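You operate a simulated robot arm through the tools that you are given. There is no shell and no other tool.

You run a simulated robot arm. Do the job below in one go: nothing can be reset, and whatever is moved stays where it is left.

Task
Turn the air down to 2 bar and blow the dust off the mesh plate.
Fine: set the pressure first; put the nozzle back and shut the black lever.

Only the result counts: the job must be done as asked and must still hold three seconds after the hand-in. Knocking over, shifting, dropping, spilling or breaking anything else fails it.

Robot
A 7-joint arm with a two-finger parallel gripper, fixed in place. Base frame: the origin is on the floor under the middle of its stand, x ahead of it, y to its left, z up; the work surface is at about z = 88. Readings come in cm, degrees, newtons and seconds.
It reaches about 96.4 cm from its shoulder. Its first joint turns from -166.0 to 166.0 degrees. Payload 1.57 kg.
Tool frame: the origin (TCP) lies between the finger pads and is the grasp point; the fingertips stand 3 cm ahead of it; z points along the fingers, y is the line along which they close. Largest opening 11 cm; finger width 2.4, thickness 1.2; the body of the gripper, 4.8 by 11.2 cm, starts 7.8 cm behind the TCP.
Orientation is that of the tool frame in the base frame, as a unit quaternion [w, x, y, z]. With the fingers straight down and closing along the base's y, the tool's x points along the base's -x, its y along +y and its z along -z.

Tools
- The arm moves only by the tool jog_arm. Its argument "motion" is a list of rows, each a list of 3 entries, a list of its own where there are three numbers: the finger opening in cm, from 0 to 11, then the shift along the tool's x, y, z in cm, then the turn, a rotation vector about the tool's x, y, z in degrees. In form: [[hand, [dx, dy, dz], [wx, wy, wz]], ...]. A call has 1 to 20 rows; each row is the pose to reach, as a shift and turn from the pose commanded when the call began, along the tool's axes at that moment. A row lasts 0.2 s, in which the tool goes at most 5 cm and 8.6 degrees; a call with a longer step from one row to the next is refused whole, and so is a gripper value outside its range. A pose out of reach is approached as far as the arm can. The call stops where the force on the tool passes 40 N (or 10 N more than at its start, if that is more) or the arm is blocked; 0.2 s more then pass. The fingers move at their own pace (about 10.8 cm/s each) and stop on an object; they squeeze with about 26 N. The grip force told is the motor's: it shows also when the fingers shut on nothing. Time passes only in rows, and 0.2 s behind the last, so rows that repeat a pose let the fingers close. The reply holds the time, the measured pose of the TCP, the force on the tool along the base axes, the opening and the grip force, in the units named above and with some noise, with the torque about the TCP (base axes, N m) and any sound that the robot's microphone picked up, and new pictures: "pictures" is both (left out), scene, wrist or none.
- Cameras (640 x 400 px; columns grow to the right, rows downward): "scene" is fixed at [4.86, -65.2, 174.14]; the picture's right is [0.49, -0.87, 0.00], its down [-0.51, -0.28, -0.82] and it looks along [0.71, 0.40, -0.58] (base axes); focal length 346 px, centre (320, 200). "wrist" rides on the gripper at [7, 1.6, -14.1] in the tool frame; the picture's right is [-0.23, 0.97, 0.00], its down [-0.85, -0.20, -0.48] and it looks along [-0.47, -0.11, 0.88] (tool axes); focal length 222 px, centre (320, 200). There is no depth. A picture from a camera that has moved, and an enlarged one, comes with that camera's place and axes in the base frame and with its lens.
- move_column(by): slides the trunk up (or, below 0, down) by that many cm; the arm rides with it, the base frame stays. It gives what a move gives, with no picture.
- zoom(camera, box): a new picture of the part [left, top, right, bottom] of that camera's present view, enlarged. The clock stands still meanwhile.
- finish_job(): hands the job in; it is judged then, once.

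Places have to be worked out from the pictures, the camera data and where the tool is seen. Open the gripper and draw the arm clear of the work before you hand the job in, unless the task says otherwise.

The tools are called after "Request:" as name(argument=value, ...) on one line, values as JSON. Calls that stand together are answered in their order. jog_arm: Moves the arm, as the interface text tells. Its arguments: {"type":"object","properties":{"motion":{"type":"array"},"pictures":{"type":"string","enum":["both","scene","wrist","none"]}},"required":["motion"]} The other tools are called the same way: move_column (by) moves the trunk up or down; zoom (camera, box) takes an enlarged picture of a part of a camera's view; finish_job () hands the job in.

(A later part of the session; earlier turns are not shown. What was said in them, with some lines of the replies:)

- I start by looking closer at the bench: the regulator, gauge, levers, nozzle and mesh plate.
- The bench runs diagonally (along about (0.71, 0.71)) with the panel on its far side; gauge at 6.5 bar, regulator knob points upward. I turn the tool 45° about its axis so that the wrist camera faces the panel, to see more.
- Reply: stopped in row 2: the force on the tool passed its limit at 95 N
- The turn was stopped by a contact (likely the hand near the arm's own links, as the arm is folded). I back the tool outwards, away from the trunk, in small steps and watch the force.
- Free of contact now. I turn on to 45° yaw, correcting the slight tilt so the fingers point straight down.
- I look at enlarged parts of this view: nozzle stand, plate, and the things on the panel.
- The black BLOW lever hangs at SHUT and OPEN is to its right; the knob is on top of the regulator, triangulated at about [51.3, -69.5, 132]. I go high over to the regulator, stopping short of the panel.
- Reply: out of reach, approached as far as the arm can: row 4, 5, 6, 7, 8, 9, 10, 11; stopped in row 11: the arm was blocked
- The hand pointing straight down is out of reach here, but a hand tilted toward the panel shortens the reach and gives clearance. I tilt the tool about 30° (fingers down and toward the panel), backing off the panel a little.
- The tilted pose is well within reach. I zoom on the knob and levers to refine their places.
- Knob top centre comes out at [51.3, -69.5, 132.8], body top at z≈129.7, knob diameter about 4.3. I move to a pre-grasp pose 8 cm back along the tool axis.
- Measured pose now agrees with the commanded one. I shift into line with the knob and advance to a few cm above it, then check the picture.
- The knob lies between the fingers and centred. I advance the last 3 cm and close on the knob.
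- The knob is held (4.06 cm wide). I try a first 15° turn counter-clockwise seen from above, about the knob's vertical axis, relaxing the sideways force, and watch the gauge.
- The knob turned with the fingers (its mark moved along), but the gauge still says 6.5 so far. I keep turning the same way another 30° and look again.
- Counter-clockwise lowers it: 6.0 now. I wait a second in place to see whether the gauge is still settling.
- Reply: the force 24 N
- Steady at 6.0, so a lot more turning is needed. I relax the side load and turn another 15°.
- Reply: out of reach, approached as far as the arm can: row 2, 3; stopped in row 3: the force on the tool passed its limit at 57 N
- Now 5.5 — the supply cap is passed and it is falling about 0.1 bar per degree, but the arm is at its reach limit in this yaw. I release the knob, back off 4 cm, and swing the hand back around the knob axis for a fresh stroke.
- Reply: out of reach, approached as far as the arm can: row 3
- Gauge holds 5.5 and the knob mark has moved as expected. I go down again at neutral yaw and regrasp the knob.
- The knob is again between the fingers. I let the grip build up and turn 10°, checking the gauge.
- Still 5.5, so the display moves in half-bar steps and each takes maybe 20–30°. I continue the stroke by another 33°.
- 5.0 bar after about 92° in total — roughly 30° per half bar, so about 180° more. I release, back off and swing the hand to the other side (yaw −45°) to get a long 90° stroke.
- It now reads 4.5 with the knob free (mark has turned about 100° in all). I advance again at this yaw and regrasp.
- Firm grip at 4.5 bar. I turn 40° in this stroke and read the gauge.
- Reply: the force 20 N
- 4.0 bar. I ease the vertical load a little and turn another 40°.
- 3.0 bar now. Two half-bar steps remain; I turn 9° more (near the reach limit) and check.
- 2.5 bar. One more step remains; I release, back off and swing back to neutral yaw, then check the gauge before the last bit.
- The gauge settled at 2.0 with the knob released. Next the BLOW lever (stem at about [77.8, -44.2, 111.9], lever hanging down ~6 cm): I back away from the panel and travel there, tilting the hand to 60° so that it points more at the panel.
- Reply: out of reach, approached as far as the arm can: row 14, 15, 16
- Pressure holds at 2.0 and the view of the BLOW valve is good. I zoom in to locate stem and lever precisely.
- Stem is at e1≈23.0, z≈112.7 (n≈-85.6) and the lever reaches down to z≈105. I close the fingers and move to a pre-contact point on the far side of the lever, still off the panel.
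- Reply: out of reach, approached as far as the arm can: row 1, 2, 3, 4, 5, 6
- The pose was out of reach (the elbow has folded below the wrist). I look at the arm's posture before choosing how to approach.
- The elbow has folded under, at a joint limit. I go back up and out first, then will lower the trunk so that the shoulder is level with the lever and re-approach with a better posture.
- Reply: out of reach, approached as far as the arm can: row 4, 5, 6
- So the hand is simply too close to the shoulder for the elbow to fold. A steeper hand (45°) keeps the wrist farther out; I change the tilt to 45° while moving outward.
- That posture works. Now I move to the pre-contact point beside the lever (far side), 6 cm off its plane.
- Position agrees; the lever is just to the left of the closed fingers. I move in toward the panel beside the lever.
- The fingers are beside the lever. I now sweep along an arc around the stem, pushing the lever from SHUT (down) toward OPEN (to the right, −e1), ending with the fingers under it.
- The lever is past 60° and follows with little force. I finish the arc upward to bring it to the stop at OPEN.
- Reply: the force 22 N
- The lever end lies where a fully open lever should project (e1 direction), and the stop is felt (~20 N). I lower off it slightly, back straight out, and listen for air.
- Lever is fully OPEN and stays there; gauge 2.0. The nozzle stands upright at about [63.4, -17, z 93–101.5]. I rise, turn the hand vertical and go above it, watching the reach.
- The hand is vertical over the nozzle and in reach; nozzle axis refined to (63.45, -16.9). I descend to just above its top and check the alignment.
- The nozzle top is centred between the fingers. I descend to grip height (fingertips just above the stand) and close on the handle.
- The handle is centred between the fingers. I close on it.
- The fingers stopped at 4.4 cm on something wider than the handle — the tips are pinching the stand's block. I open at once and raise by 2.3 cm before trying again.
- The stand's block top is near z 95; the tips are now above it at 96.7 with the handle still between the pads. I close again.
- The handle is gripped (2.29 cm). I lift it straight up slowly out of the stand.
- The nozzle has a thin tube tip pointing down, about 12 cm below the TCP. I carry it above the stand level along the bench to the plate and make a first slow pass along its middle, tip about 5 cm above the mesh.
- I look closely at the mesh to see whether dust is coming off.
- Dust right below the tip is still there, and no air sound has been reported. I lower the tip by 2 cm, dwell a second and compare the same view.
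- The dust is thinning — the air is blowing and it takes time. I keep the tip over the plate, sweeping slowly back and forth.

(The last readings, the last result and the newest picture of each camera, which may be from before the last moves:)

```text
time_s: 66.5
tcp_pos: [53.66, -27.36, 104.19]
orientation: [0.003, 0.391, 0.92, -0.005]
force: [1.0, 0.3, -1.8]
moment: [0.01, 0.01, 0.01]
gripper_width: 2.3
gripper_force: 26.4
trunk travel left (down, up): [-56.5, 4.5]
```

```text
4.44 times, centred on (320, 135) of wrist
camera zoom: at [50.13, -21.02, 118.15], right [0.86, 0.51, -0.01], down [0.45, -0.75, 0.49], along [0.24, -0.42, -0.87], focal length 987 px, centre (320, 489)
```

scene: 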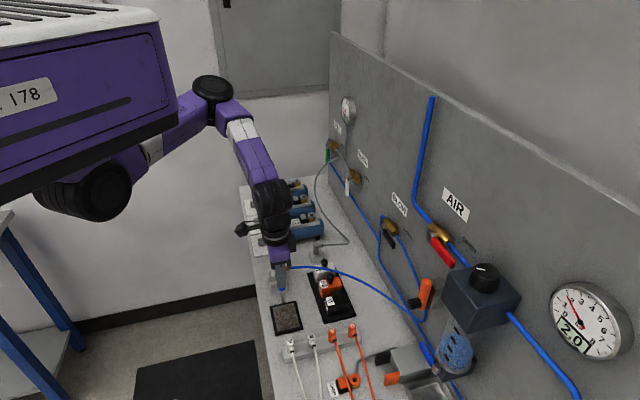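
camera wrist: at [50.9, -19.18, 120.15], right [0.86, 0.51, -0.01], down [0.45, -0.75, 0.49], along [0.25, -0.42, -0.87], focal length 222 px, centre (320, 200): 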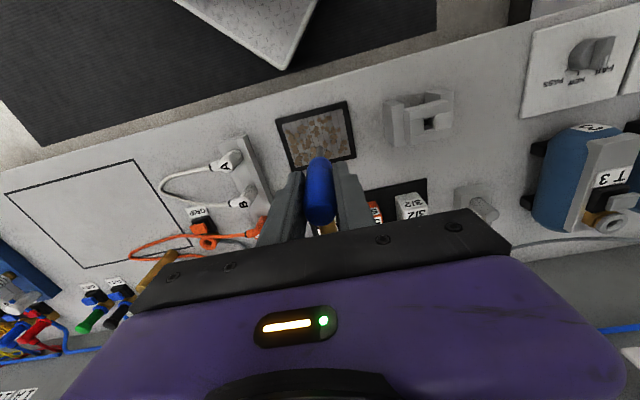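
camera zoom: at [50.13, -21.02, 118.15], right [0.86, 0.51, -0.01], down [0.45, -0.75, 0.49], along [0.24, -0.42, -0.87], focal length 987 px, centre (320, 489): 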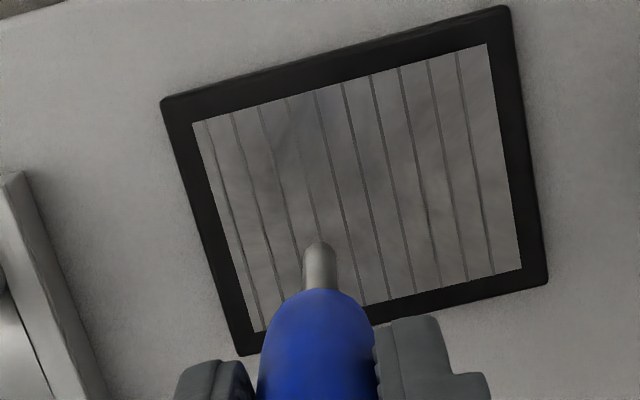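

The mesh is completely clean and the plate has not moved. I raise the nozzle and carry it back over the stand, stopping just above the slot to check alignment.

Request:
jog_arm(motion=[[1, [0, 0, -2.5], [0, 0, 0]], [1, [0, 0, -5], [0, 0, 0]], [1, [0, 0, -7], [0, 0, 0]], [1, [0.2, 3, -7], [0, 0, 0]], [1, [0.4, 6, -7], [0, 0, 0]], [1, [0.6, 9, -7], [0, 0, 0]], [1, [0.75, 12, -7], [0, 0, 0]], [1, [0.75, 14.1, -7], [0, 0, 0]], [1, [0.75, 14.1, -5.5], [0, 0, 0]], [1, [0.75, 14.1, -4], [0, 0, 0]], [1, [0.75, 14.1, -4], [0, 0, 0]], [1, [0.75, 14.1, -4], [0, 0, 0]]])

Request:
zoom(camera="wrist", box=[260, 80, 400, 180])

Request:
zoom(camera="scene", box=[250, 230, 310, 300])

Request:
zoom(camera="scene", box=[264, 296, 308, 340])

```text
time_s: 69.1
tcp_pos: [63.54, -16.88, 107.87]
orientation: [0.002, 0.392, 0.92, -0.005]
force: [-0.6, 0.4, -1.5]
moment: [0.02, 0.0, -0.01]
gripper_width: 2.27
gripper_force: 26.2
trunk travel left (down, up): [-56.5, 4.5]
camera wrist: at [59.85, -10.59, 121.99], right [0.86, 0.51, -0.01], down [0.45, -0.75, 0.49], along [0.24, -0.42, -0.87], focal length 222 px, centre (320, 200)
```

scene: 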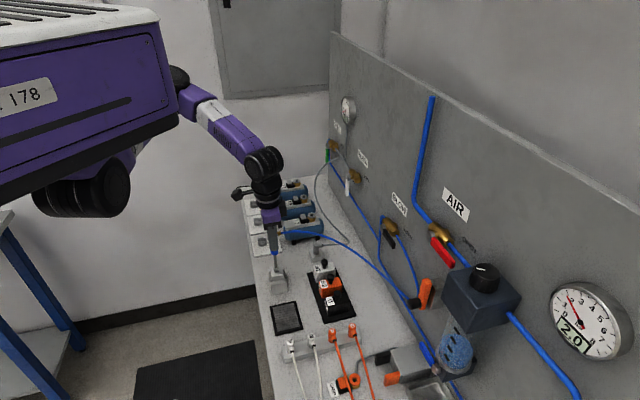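
wrist: 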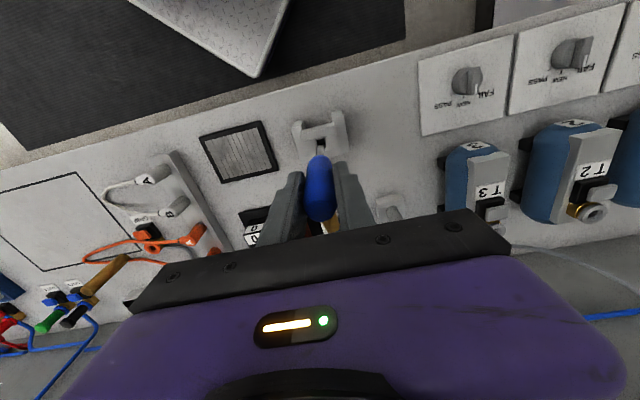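

```text
4.00 times, centred on (330, 130) of wrist
camera zoom: at [59.85, -10.59, 121.99], right [0.86, 0.51, -0.01], down [0.45, -0.75, 0.49], along [0.24, -0.42, -0.87], focal length 888 px, centre (280, 480)
```

zoom: 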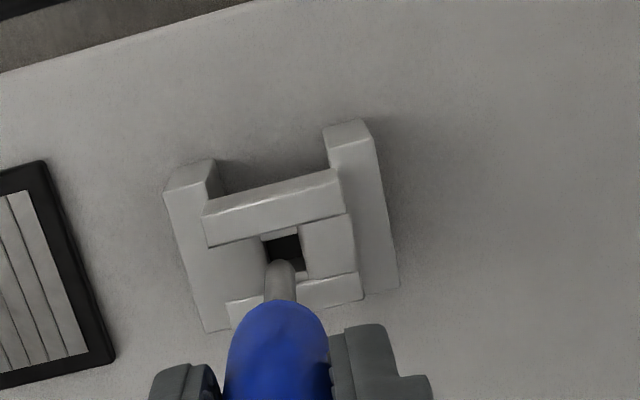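

```text
5.71 times, centred on (280, 265) of scene
camera zoom: at [4.86, -65.2, 174.14], right [0.49, -0.87, 0.0], down [-0.51, -0.28, -0.82], along [0.71, 0.4, -0.58], focal length 1978 px, centre (549, -171)
```

zoom: 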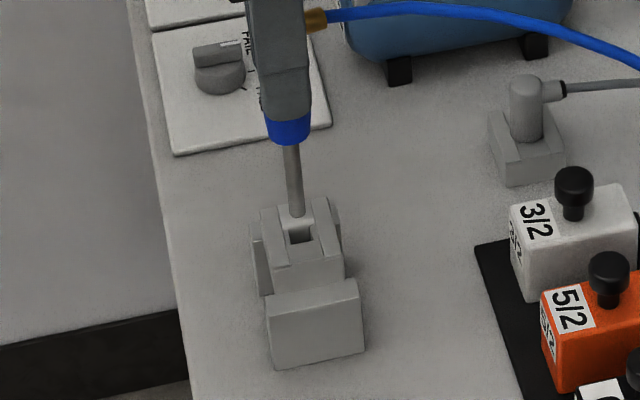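

```text
9.09 times, centred on (286, 318) of scene
camera zoom: at [4.86, -65.2, 174.14], right [0.49, -0.87, 0.0], down [-0.51, -0.28, -0.82], along [0.71, 0.4, -0.58], focal length 3146 px, centre (629, -873)
```

zoom: 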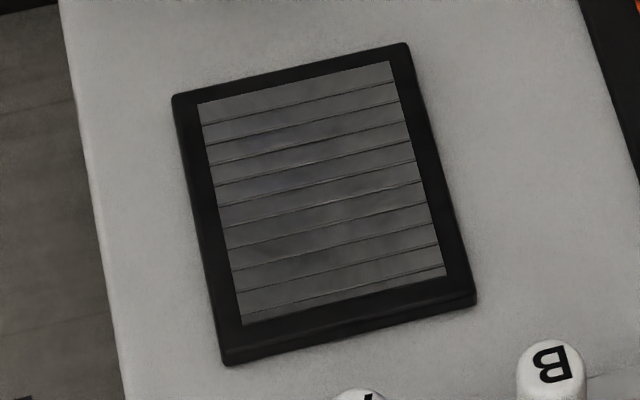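

Mesh clean, tip right over the slot. I lower the nozzle gently 3 cm into the stand and check forces.

Request:
jog_arm(motion=[[1, [0, 0, 0.6], [0, 0, 0]], [1, [0, 0, 1.2], [0, 0, 0]], [1, [0, 0, 1.8], [0, 0, 0]], [1, [0, 0, 2.4], [0, 0, 0]], [1, [0, 0, 3], [0, 0, 0]]])

Request:
zoom(camera="wrist", box=[260, 80, 400, 180])

Request:
zoom(camera="scene", box=[250, 230, 310, 300])

```text
time_s: 70.3
tcp_pos: [63.38, -16.97, 104.94]
orientation: [0.002, 0.392, 0.92, -0.005]
force: [0.2, 1.1, -0.5]
moment: [0.11, -0.13, 0.0]
gripper_width: 2.28
gripper_force: 26.0
trunk travel left (down, up): [-56.5, 4.5]
camera wrist: at [59.83, -10.64, 119.02], right [0.86, 0.51, -0.01], down [0.45, -0.75, 0.49], along [0.25, -0.42, -0.87], focal length 222 px, centre (320, 200)
```

scene: 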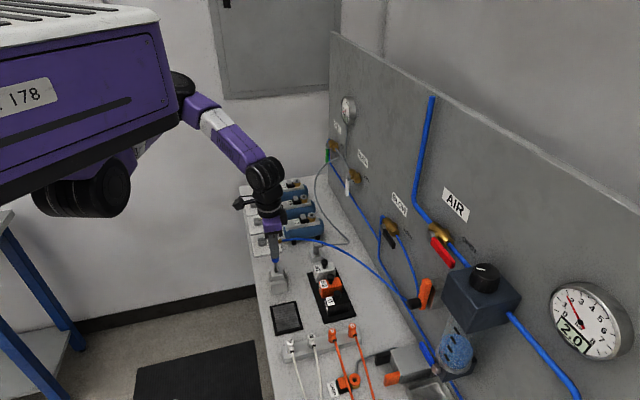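
wrist: 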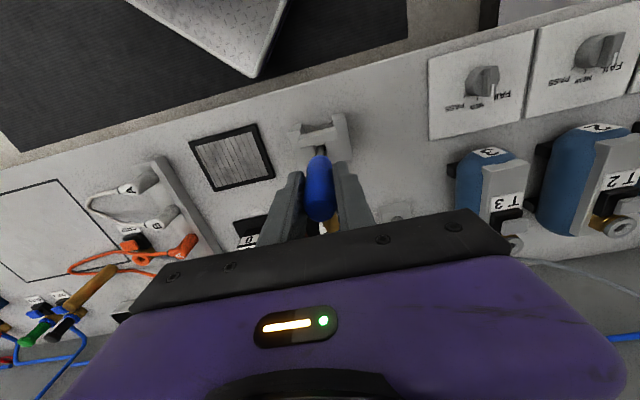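

```text
4.00 times, centred on (330, 130) of wrist
camera zoom: at [59.83, -10.64, 119.02], right [0.86, 0.51, -0.01], down [0.45, -0.75, 0.49], along [0.25, -0.42, -0.87], focal length 888 px, centre (280, 480)
```

zoom: 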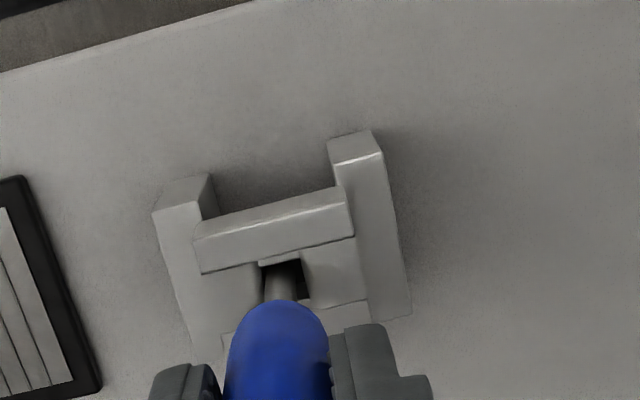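

```text
5.71 times, centred on (280, 265) of scene
camera zoom: at [4.86, -65.2, 174.14], right [0.49, -0.87, 0.0], down [-0.51, -0.28, -0.82], along [0.71, 0.4, -0.58], focal length 1978 px, centre (549, -171)
```

zoom: 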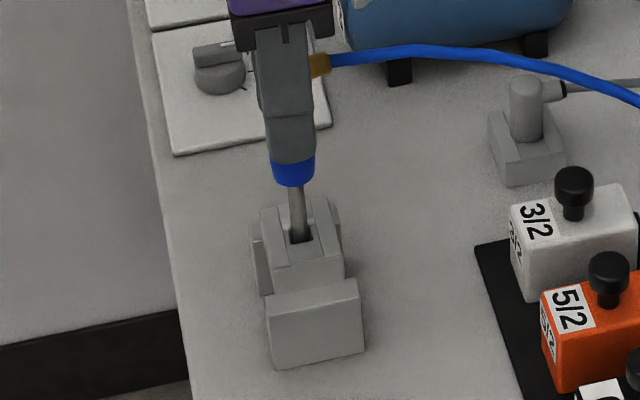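

The tip is in the slot with no force. I lower the rest of the way to the original height.

Request:
jog_arm(motion=[[1, [0, 0, 1], [0, 0, 0]], [1, [0, 0, 2], [0, 0, 0]], [1, [0, 0, 3], [0, 0, 0]], [1, [0, 0, 4], [0, 0, 0]], [1, [0, 0, 4.8], [0, 0, 0]], [1, [0, 0, 5.3], [0, 0, 0]], [1, [0, 0, 5.3], [0, 0, 0]]])

Request:
zoom(camera="scene", box=[250, 230, 310, 300])

Request:
zoom(camera="wrist", box=[260, 80, 400, 180])

```text
time_s: 71.9
tcp_pos: [63.63, -17.01, 99.75]
orientation: [0.003, 0.391, 0.92, -0.006]
force: [5.7, 0.7, 21.1]
moment: [0.16, -0.42, 0.0]
gripper_width: 2.28
gripper_force: 25.9
trunk travel left (down, up): [-56.5, 4.5]
camera wrist: at [59.83, -10.71, 113.74], right [0.86, 0.51, 0.0], down [0.45, -0.75, 0.49], along [0.25, -0.42, -0.87], focal length 222 px, centre (320, 200)
```

scene: 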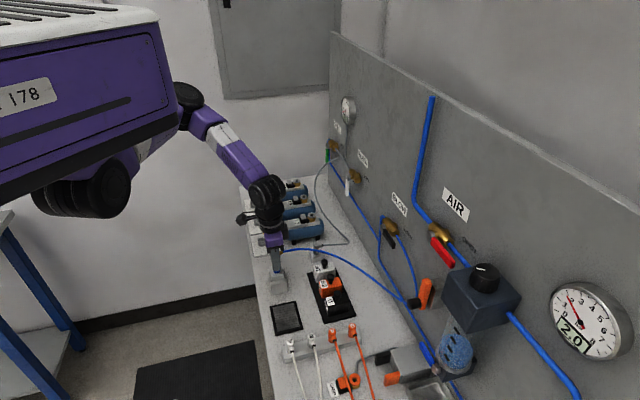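
wrist: 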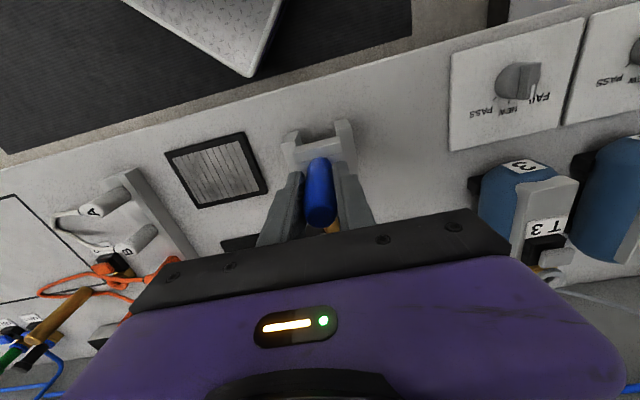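

```text
5.71 times, centred on (280, 265) of scene
camera zoom: at [4.86, -65.2, 174.14], right [0.49, -0.87, 0.0], down [-0.51, -0.28, -0.82], along [0.71, 0.4, -0.58], focal length 1978 px, centre (549, -171)
```

zoom: 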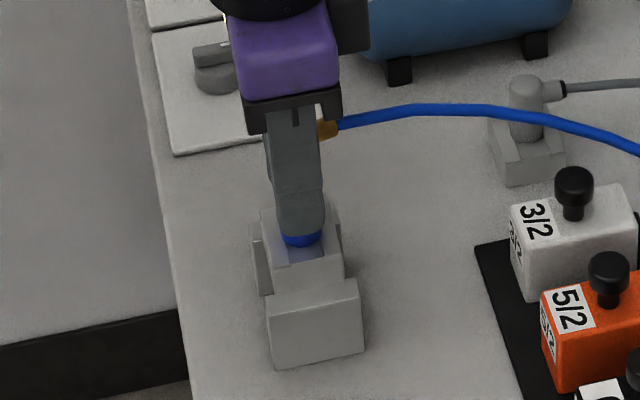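

```text
4.00 times, centred on (330, 130) of wrist
camera zoom: at [59.83, -10.71, 113.74], right [0.86, 0.51, 0.0], down [0.45, -0.75, 0.49], along [0.25, -0.42, -0.87], focal length 888 px, centre (280, 480)
```

zoom: 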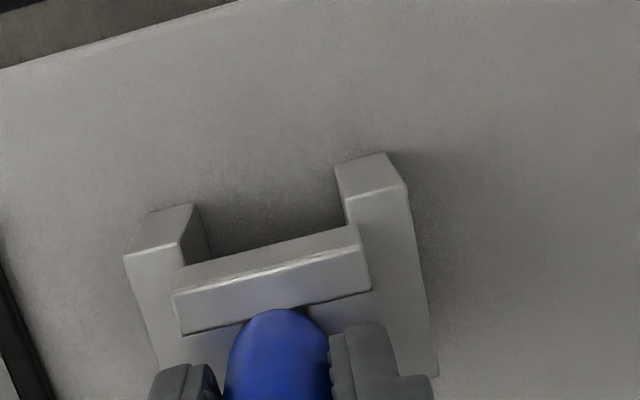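

The nozzle is seated (about 20 N of push-back). I ease the load by 2 mm, open the fingers and rise clear.

Request:
jog_arm(motion=[[1, [0, 0, -0.2], [0, 0, 0]], [6, [0, 0, -0.2], [0, 0, 0]], [6, [0, 0, -0.2], [0, 0, 0]], [6, [0, 0, -2], [0, 0, 0]], [6, [0, 0, -5], [0, 0, 0]], [6, [0, 0, -9], [0, 0, 0]], [6, [0, 0, -13], [0, 0, 0]], [6, [0, 0, -13], [0, 0, 0]]])

Request:
zoom(camera="scene", box=[250, 230, 310, 300])

Request:
zoom(camera="wrist", box=[260, 80, 400, 180])

```text
time_s: 73.7
tcp_pos: [63.53, -16.85, 112.87]
orientation: [0.002, 0.392, 0.92, -0.005]
force: [0.3, 0.2, 0.1]
moment: [0.03, 0.0, 0.02]
gripper_width: 5.99
gripper_force: 0.1
trunk travel left (down, up): [-56.5, 4.5]
camera wrist: at [59.75, -10.56, 126.88], right [0.86, 0.51, -0.01], down [0.45, -0.75, 0.49], along [0.24, -0.42, -0.87], focal length 222 px, centre (320, 200)
```

scene: 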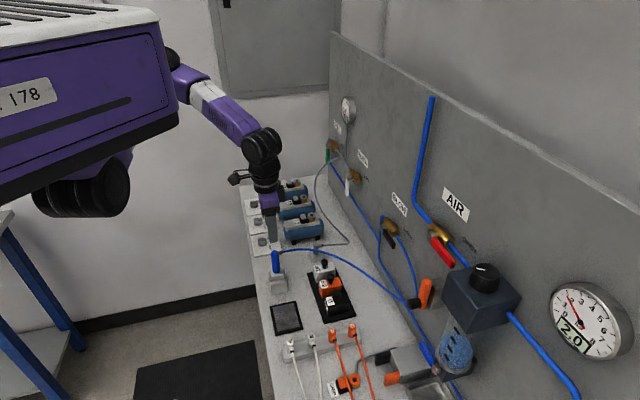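
wrist: 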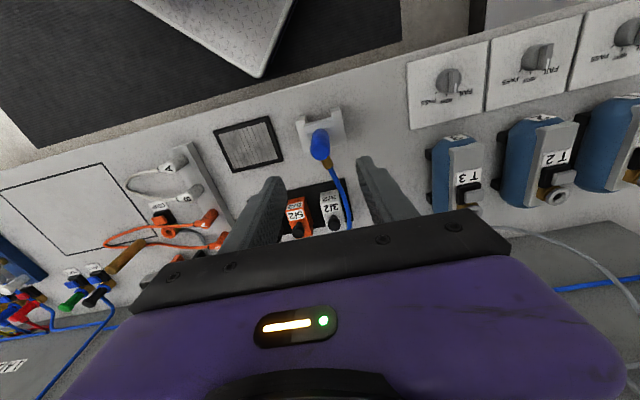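

```text
5.71 times, centred on (280, 265) of scene
camera zoom: at [4.86, -65.2, 174.14], right [0.49, -0.87, 0.0], down [-0.51, -0.28, -0.82], along [0.71, 0.4, -0.58], focal length 1978 px, centre (549, -171)
```

zoom: 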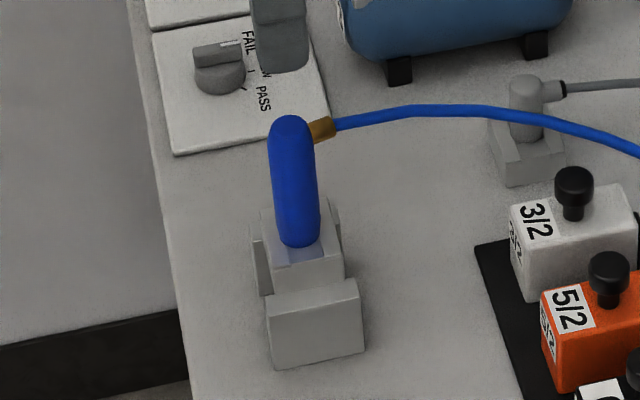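

```text
4.00 times, centred on (330, 130) of wrist
camera zoom: at [59.75, -10.56, 126.88], right [0.86, 0.51, -0.01], down [0.45, -0.75, 0.49], along [0.24, -0.42, -0.87], focal length 888 px, centre (280, 480)
```

zoom: 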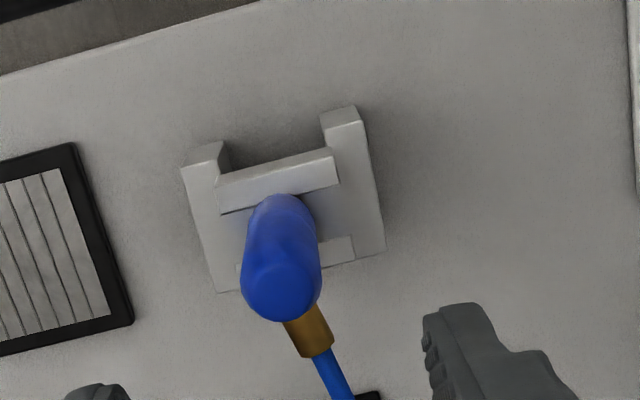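

The nozzle stands back in its stand. Now the lever: I close the fingers and go back with the hand tilted 45° to a point above the open lever, still off its plane.

Request:
jog_arm(motion=[[6, [0, 0, -4], [0, 0, 0]], [3, [0, 0, -8], [0, 0, 0]], [0, [-2.44, -1.89, -7.7], [0, -5.6, 0]], [0, [-4.88, -3.78, -7.4], [0, -11.2, 0]], [0, [-7.3, -5.67, -7.05], [0, -16.9, 0]], [0, [-9.75, -7.56, -6.7], [0, -22.5, 0]], [0, [-12.2, -9.44, -6.4], [0, -28.1, 0]], [0, [-14.6, -11.3, -6.1], [0, -33.75, 0]], [0, [-17.1, -13.2, -5.8], [0, -39.4, 0]], [0, [-19.5, -15.11, -5.47], [0, -45, 0]], [0, [-19.5, -15.11, -5.47], [0, -45, 0]]])

Request:
zoom(camera="wrist", box=[220, 60, 460, 240])

Request:
zoom(camera="scene", box=[310, 180, 450, 310])

```text
time_s: 76.1
tcp_pos: [66.13, -41.33, 118.46]
orientation: [0.355, 0.36, 0.849, -0.154]
force: [-0.1, 0.4, 0.7]
moment: [-0.02, 0.02, 0.0]
gripper_width: 0.0
gripper_force: 21.2
trunk travel left (down, up): [-56.5, 4.5]
camera wrist: at [56.97, -29.37, 123.34], right [0.81, 0.56, 0.15], down [0.04, -0.32, 0.95], along [0.58, -0.76, -0.28], focal length 222 px, centre (320, 200)
```

scene: 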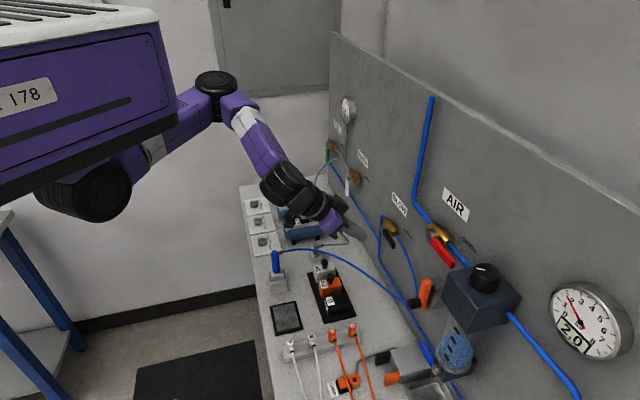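
wrist: 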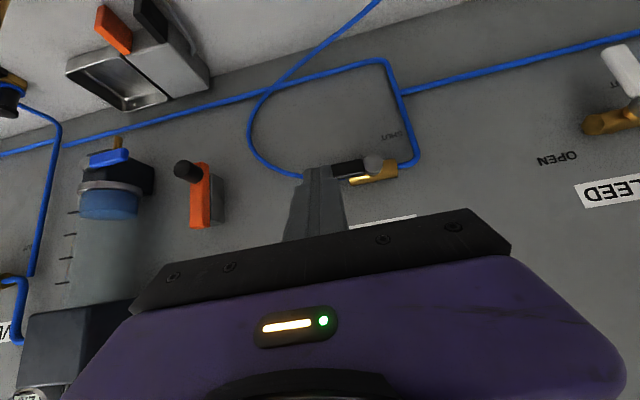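

```text
2.22 times, centred on (340, 150) of wrist
camera zoom: at [56.97, -29.37, 123.34], right [0.81, 0.56, 0.15], down [0.04, -0.32, 0.95], along [0.58, -0.76, -0.28], focal length 494 px, centre (276, 311)
```

zoom: 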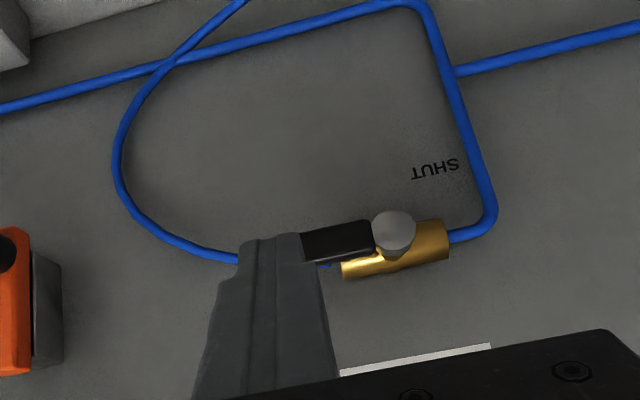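

```text
3.08 times, centred on (380, 245) of scene
camera zoom: at [4.86, -65.2, 174.14], right [0.49, -0.87, 0.0], down [-0.51, -0.28, -0.82], along [0.71, 0.4, -0.58], focal length 1065 px, centre (135, 62)
```

zoom: 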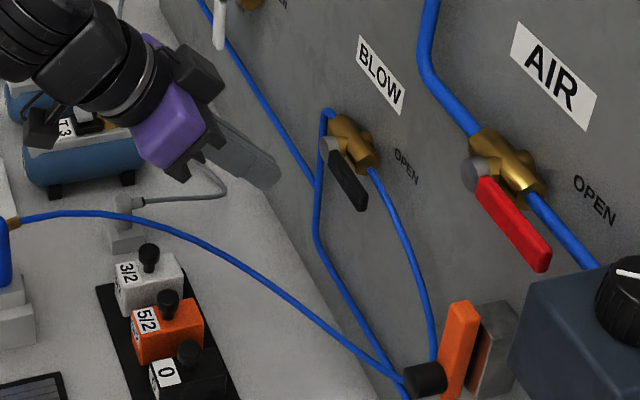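

The open lever and fingers are where I expect. I move in toward the panel above the lever (2 cm clearance).

Request:
jog_arm(motion=[[0, [-1.5, 0.04, 1.5], [0, 0, 0]], [0, [-3, 0.08, 3], [0, 0, 0]], [0, [-4.5, 0.12, 4.45], [0, 0, 0]], [0, [-6, 0.16, 5.94], [0, 0, 0]], [0, [-6, 0.16, 5.94], [0, 0, 0]]])

Request:
zoom(camera="wrist", box=[220, 60, 460, 240])

Request:
zoom(camera="scene", box=[310, 180, 450, 310])

```text
time_s: 77.3
tcp_pos: [72.07, -47.33, 118.75]
orientation: [0.353, 0.361, 0.849, -0.155]
force: [0.2, 0.2, 0.7]
moment: [0.01, 0.0, 0.01]
gripper_width: 0.02
gripper_force: 21.0
trunk travel left (down, up): [-56.5, 4.5]
camera wrist: at [62.91, -35.4, 123.51], right [0.81, 0.56, 0.15], down [0.04, -0.32, 0.95], along [0.58, -0.76, -0.28], focal length 222 px, centre (320, 200)
```

scene: 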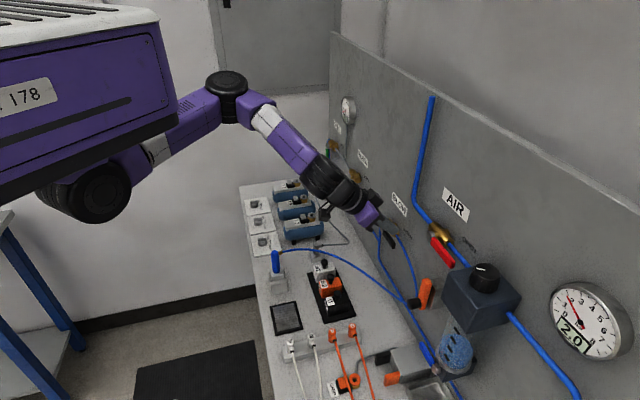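
wrist: 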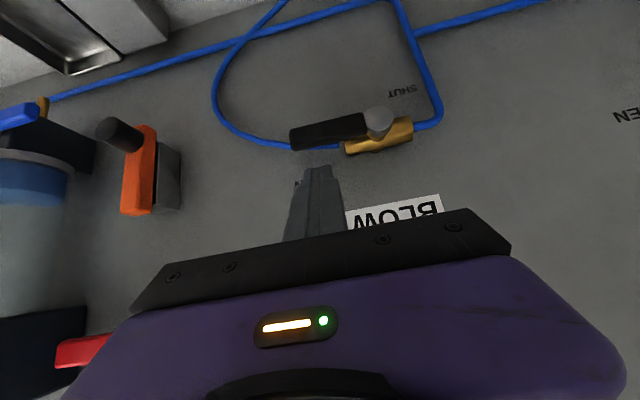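

```text
2.22 times, centred on (340, 150) of wrist
camera zoom: at [62.91, -35.4, 123.51], right [0.81, 0.56, 0.15], down [0.04, -0.32, 0.95], along [0.58, -0.76, -0.28], focal length 494 px, centre (276, 311)
```

zoom: 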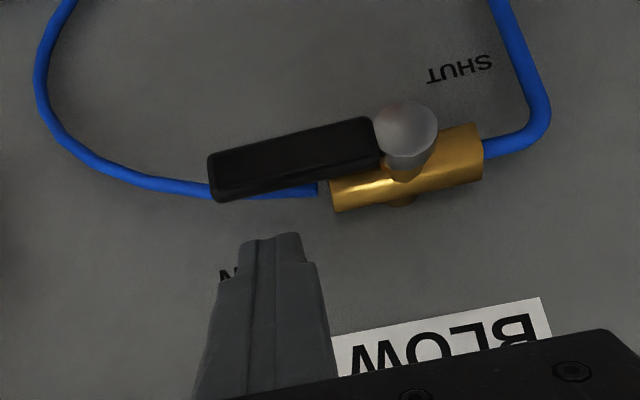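

```text
3.08 times, centred on (380, 245) of scene
camera zoom: at [4.86, -65.2, 174.14], right [0.49, -0.87, 0.0], down [-0.51, -0.28, -0.82], along [0.71, 0.4, -0.58], focal length 1065 px, centre (135, 62)
```

zoom: 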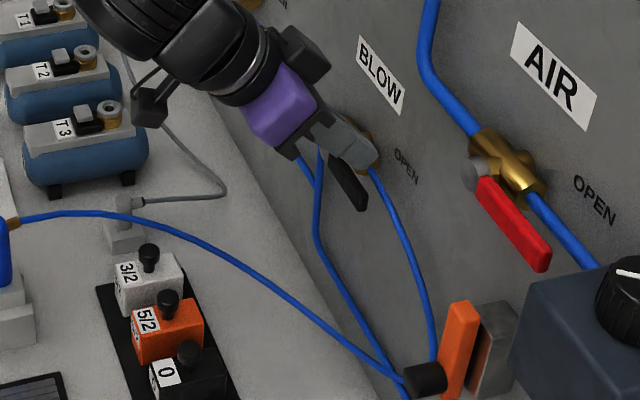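

The fingers are right above the lever. I sweep the arc the other way: down and then back toward the SHUT position.

Request:
jog_arm(motion=[[0, [0.84, 0.01, 0.83], [0, 0, 0]], [0, [1.52, 0.01, 1.5], [0, 0, 0]], [0, [2.23, -0.38, 2.21], [0, 0, 0]], [0, [2.94, -0.69, 2.92], [0, 0, 0]], [0, [3.83, -0.71, 3.8], [0, 0, 0]], [0, [4.66, -0.45, 4.62], [0, 0, 0]], [0, [5.54, 0.15, 5.48], [0, 0, 0]], [0, [6.29, 0.95, 6.2], [0, 0, 0]], [0, [6.91, 2.07, 6.78], [0, 0, 0]]])

Request:
zoom(camera="wrist", box=[220, 60, 460, 240])

Request:
zoom(camera="scene", box=[310, 180, 450, 310])

```text
time_s: 79.3
tcp_pos: [73.52, -46.0, 108.76]
orientation: [0.354, 0.361, 0.849, -0.156]
force: [0.7, 0.3, -0.7]
moment: [0.02, 0.04, 0.01]
gripper_width: 0.0
gripper_force: 21.9
trunk travel left (down, up): [-56.5, 4.5]
camera wrist: at [64.29, -34.02, 113.7], right [0.81, 0.56, 0.15], down [0.04, -0.32, 0.95], along [0.58, -0.76, -0.28], focal length 222 px, centre (320, 200)
```

scene: 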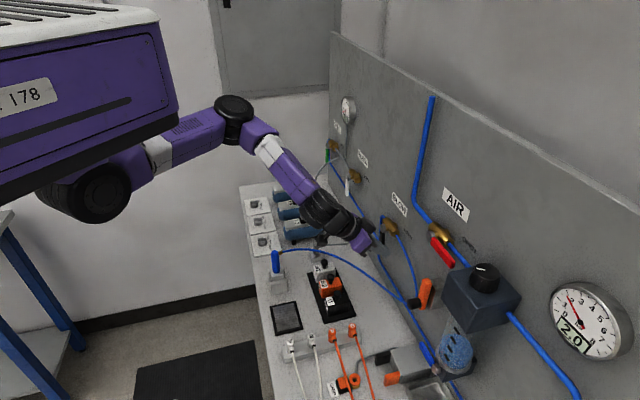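
wrist: 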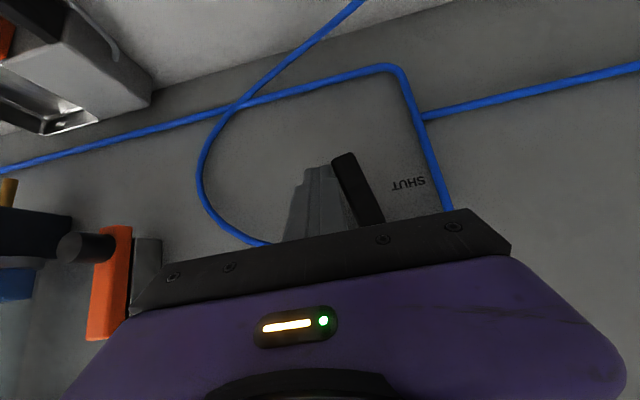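

```text
2.22 times, centred on (340, 150) of wrist
camera zoom: at [64.29, -34.02, 113.7], right [0.81, 0.56, 0.15], down [0.04, -0.32, 0.95], along [0.58, -0.76, -0.28], focal length 494 px, centre (276, 311)
```

zoom: 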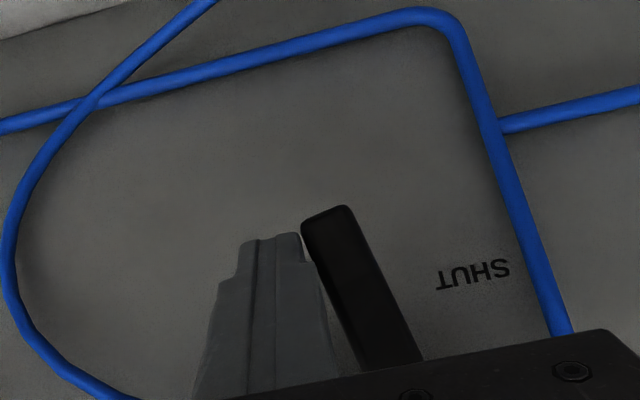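

```text
3.08 times, centred on (380, 245) of scene
camera zoom: at [4.86, -65.2, 174.14], right [0.49, -0.87, 0.0], down [-0.51, -0.28, -0.82], along [0.71, 0.4, -0.58], focal length 1065 px, centre (135, 62)
```

zoom: 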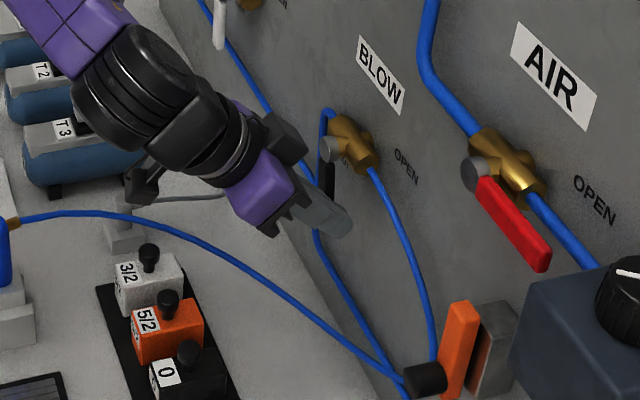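

The lever is nearly at SHUT. I push the last bit sideways until the stop is felt.

Request:
jog_arm(motion=[[0, [0.3, 0.7, 0.28], [0, 0, 0]], [0, [0.44, 1.35, 0.4], [0, 0, 0]], [0, [0.44, 1.7, 0.39], [0, 0, 0]], [0, [0.44, 1.9, 0.39], [0, 0, 0]], [0, [0.44, 1.9, 0.39], [0, 0, 0]]])

Request:
zoom(camera="wrist", box=[220, 60, 460, 240])

Request:
zoom(camera="scene", box=[310, 180, 450, 310])

```text
time_s: 80.5
tcp_pos: [74.54, -44.77, 108.28]
orientation: [0.352, 0.362, 0.849, -0.157]
force: [-11.7, -12.4, -3.2]
moment: [0.08, -0.01, -0.2]
gripper_width: 0.01
gripper_force: 21.1
trunk travel left (down, up): [-56.5, 4.5]
camera wrist: at [65.44, -32.8, 113.15], right [0.82, 0.56, 0.15], down [0.04, -0.32, 0.95], along [0.58, -0.77, -0.28], focal length 222 px, centre (320, 200)
```

scene: 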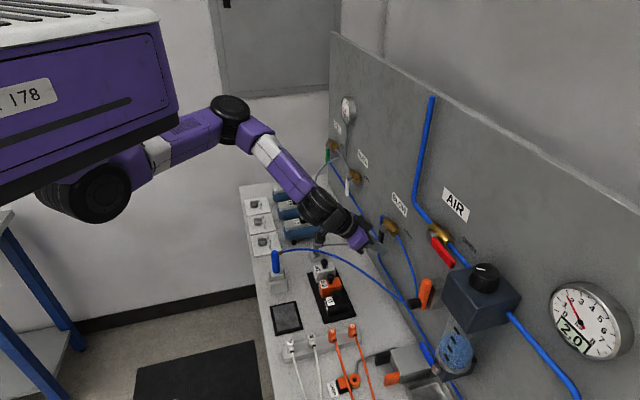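
wrist: 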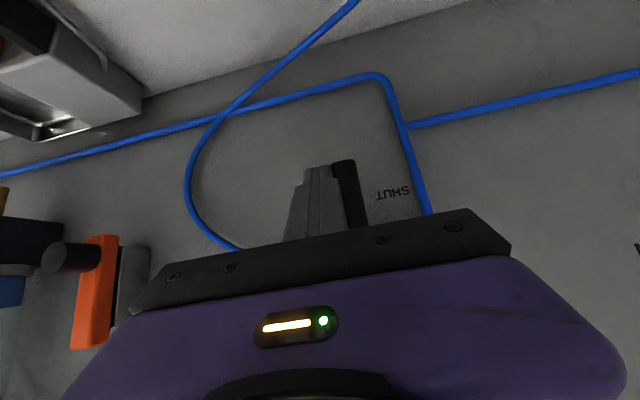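

```text
2.22 times, centred on (340, 150) of wrist
camera zoom: at [65.44, -32.8, 113.15], right [0.82, 0.56, 0.15], down [0.04, -0.32, 0.95], along [0.58, -0.77, -0.28], focal length 494 px, centre (276, 311)
```

zoom: 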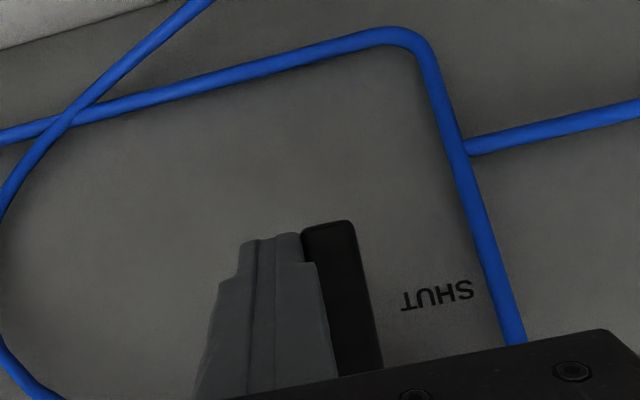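

```text
3.08 times, centred on (380, 245) of scene
camera zoom: at [4.86, -65.2, 174.14], right [0.49, -0.87, 0.0], down [-0.51, -0.28, -0.82], along [0.71, 0.4, -0.58], focal length 1065 px, centre (135, 62)
```

zoom: 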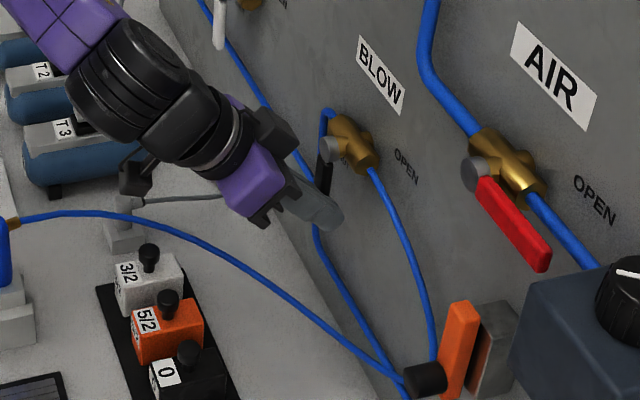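

The stop is felt (about 17 N) with the lever straight down at SHUT. I ease off sideways, back straight out and check.

Request:
jog_arm(motion=[[0, [0, -0.9, 0], [0, 0, 0]], [0, [1.4, -0.95, -1.4], [0, 0, 0]], [0, [3.5, -1, -3.5], [0, 0, 0]], [0, [5.6, -1.05, -5.7], [0, 0, 0]], [0, [6.4, -1.05, -8.6], [0, 0, 0]], [0, [6.4, -1.05, -8.6], [0, 0, 0]]])

Request:
zoom(camera="scene", box=[350, 190, 430, 260])

Request:
zoom(camera="wrist", box=[220, 60, 460, 240])

Request:
zoom(camera="scene", box=[420, 230, 640, 370])

```text
time_s: 81.9
tcp_pos: [66.74, -37.6, 109.74]
orientation: [0.354, 0.36, 0.849, -0.154]
force: [-0.3, -0.3, -0.4]
moment: [0.0, 0.0, -0.02]
gripper_width: 0.0
gripper_force: 21.1
trunk travel left (down, up): [-56.5, 4.5]
camera wrist: at [57.54, -25.68, 114.64], right [0.81, 0.56, 0.15], down [0.04, -0.32, 0.95], along [0.58, -0.76, -0.28], focal length 222 px, centre (320, 200)
```

scene: 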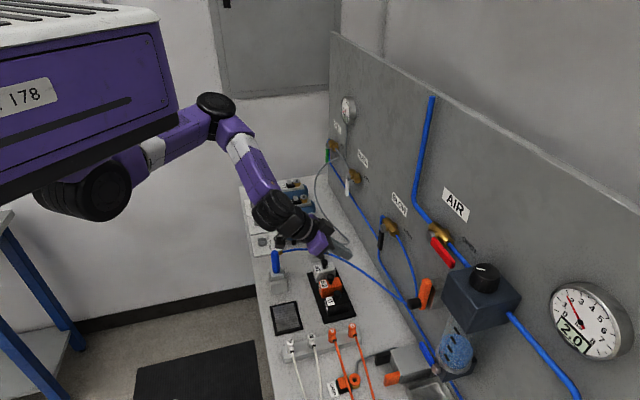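
wrist: 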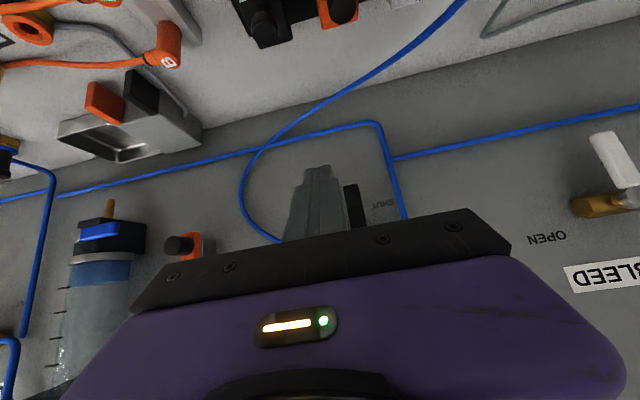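

```text
5.71 times, centred on (390, 225) of scene
camera zoom: at [4.86, -65.2, 174.14], right [0.49, -0.87, 0.0], down [-0.51, -0.28, -0.82], along [0.71, 0.4, -0.58], focal length 1978 px, centre (-80, 57)
```

zoom: 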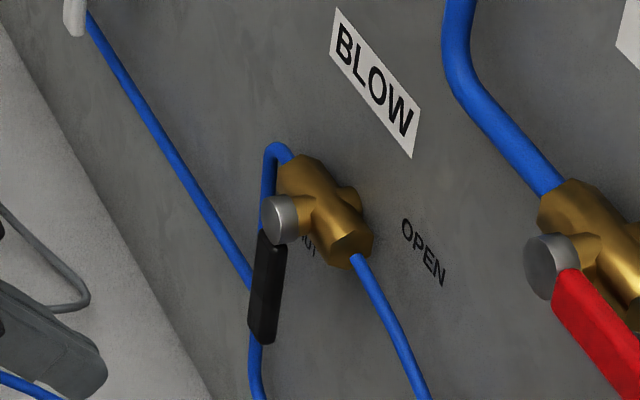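

```text
2.22 times, centred on (340, 150) of wrist
camera zoom: at [57.54, -25.68, 114.64], right [0.81, 0.56, 0.15], down [0.04, -0.32, 0.95], along [0.58, -0.76, -0.28], focal length 494 px, centre (276, 311)
```

zoom: 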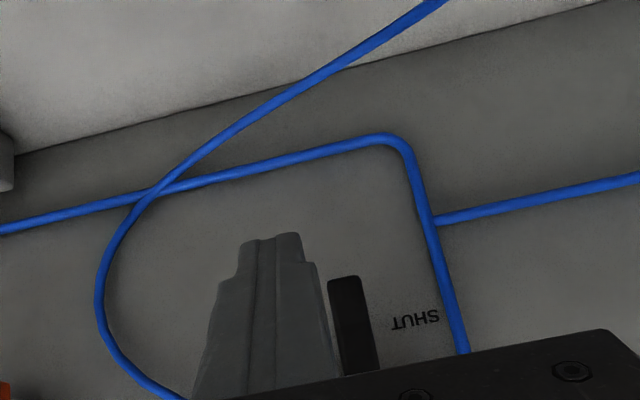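

```text
2.86 times, centred on (530, 300) of scene
camera zoom: at [4.86, -65.2, 174.14], right [0.49, -0.87, 0.0], down [-0.51, -0.28, -0.82], along [0.71, 0.4, -0.58], focal length 989 px, centre (-280, -86)
```

zoom: 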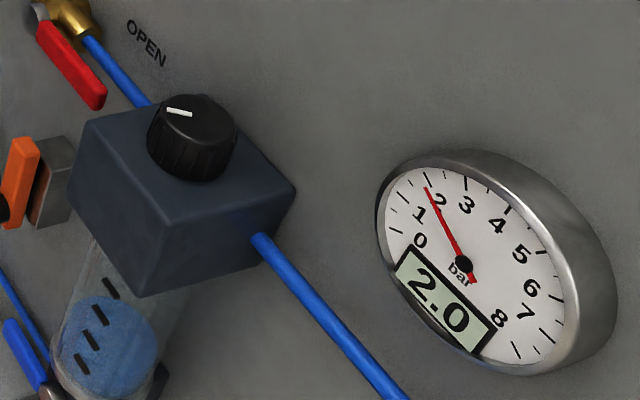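

Lever is back exactly at SHUT, gauge 2.0. I raise the arm clear of the bench and open the gripper.

Request:
jog_arm(motion=[[0, [-2.85, -0.03, -2.8], [0, 5, 0]], [0, [-5.7, -0.06, -5.6], [0, 10, 0]], [2, [-8.55, -0.09, -8.45], [0, 15, 0]], [5, [-11.4, -0.12, -11.3], [0, 20, 0]], [8, [-14.25, -0.15, -14.1], [0, 25, 0]], [10, [-17.1, -0.18, -16.9], [0, 30, 0]], [10, [-19.9, -0.2, -19.7], [0, 35, 0]], [10, [-19.9, -0.2, -19.7], [0, 35, 0]]])

Request:
zoom(camera="scene", box=[220, 200, 460, 400])

Request:
zoom(camera="scene", box=[250, 230, 320, 340])

Request:
zoom(camera="scene", box=[540, 270, 640, 370])

```text
time_s: 83.7
tcp_pos: [66.64, -37.45, 137.77]
orientation: [0.082, 0.39, 0.916, -0.039]
force: [-0.5, -0.2, -0.6]
moment: [-0.01, -0.02, 0.03]
gripper_width: 10.02
gripper_force: 0.0
trunk travel left (down, up): [-56.5, 4.5]
camera wrist: at [61.45, -29.56, 150.35], right [0.86, 0.51, 0.03], down [0.38, -0.68, 0.63], along [0.34, -0.52, -0.78], focal length 222 px, centre (320, 200)
```

scene: 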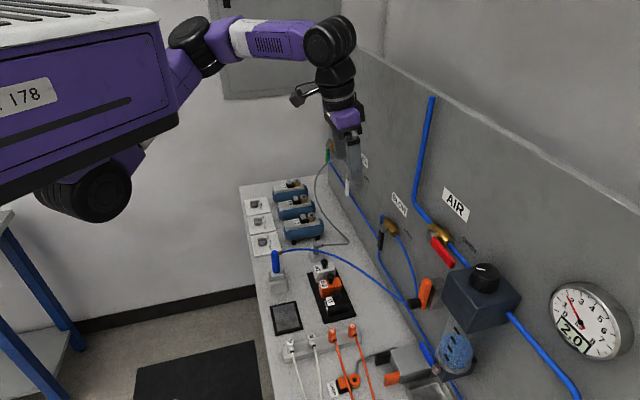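
wrist: 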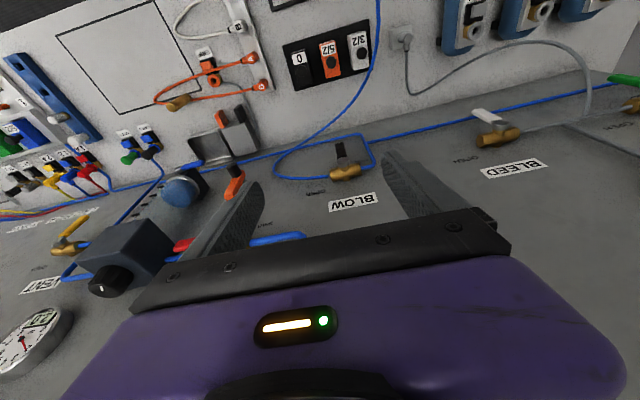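

```text
2.00 times, centred on (340, 300) of scene
camera zoom: at [4.86, -65.2, 174.14], right [0.49, -0.87, 0.0], down [-0.51, -0.28, -0.82], along [0.71, 0.4, -0.58], focal length 692 px, centre (280, 0)
```

zoom: 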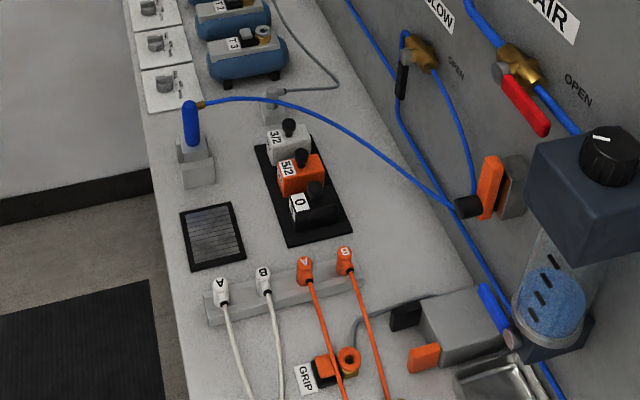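

```text
3.64 times, centred on (285, 285) of scene
camera zoom: at [4.86, -65.2, 174.14], right [0.49, -0.87, 0.0], down [-0.51, -0.28, -0.82], along [0.71, 0.4, -0.58], focal length 1258 px, centre (447, -109)
```

zoom: 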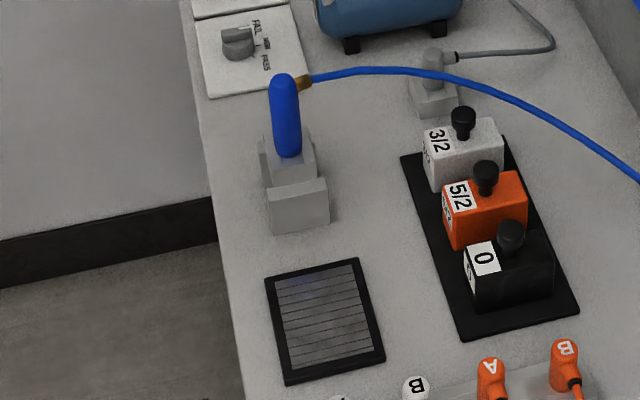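

```text
4.00 times, centred on (590, 320) of scene
camera zoom: at [4.86, -65.2, 174.14], right [0.49, -0.87, 0.0], down [-0.51, -0.28, -0.82], along [0.71, 0.4, -0.58], focal length 1384 px, centre (-760, -280)
```

zoom: 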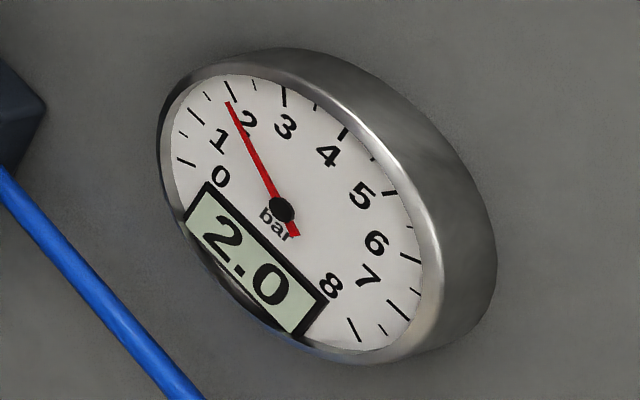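

Everything checks: gauge at 2.0 bar, mesh plate clean and in place, nozzle seated in its stand as before, black lever at SHUT, gripper open and the arm clear. I hand the job in.

Request:
finish_job()

```text
The job is handed in.
```

I set the air to 2 bar first, then blew the mesh plate clean, and handed the job in.

- **Pressure:** the gauge reads 2.0 bar and stayed there through the rest of the job.
- **Mesh plate:** no dust shows in the close-up pictures, and the plate has not moved.
- **Nozzle:** it is back in its stand, at the same height and position as before.
- **Black lever:** it is back at SHUT, against its stop.
- **Arm:** the gripper is open and raised clear of the bench.

On the first try at picking up the nozzle, the fingers briefly pinched the stand's block instead of the handle. I opened them at once, and the stand looks unmoved in the pictures.
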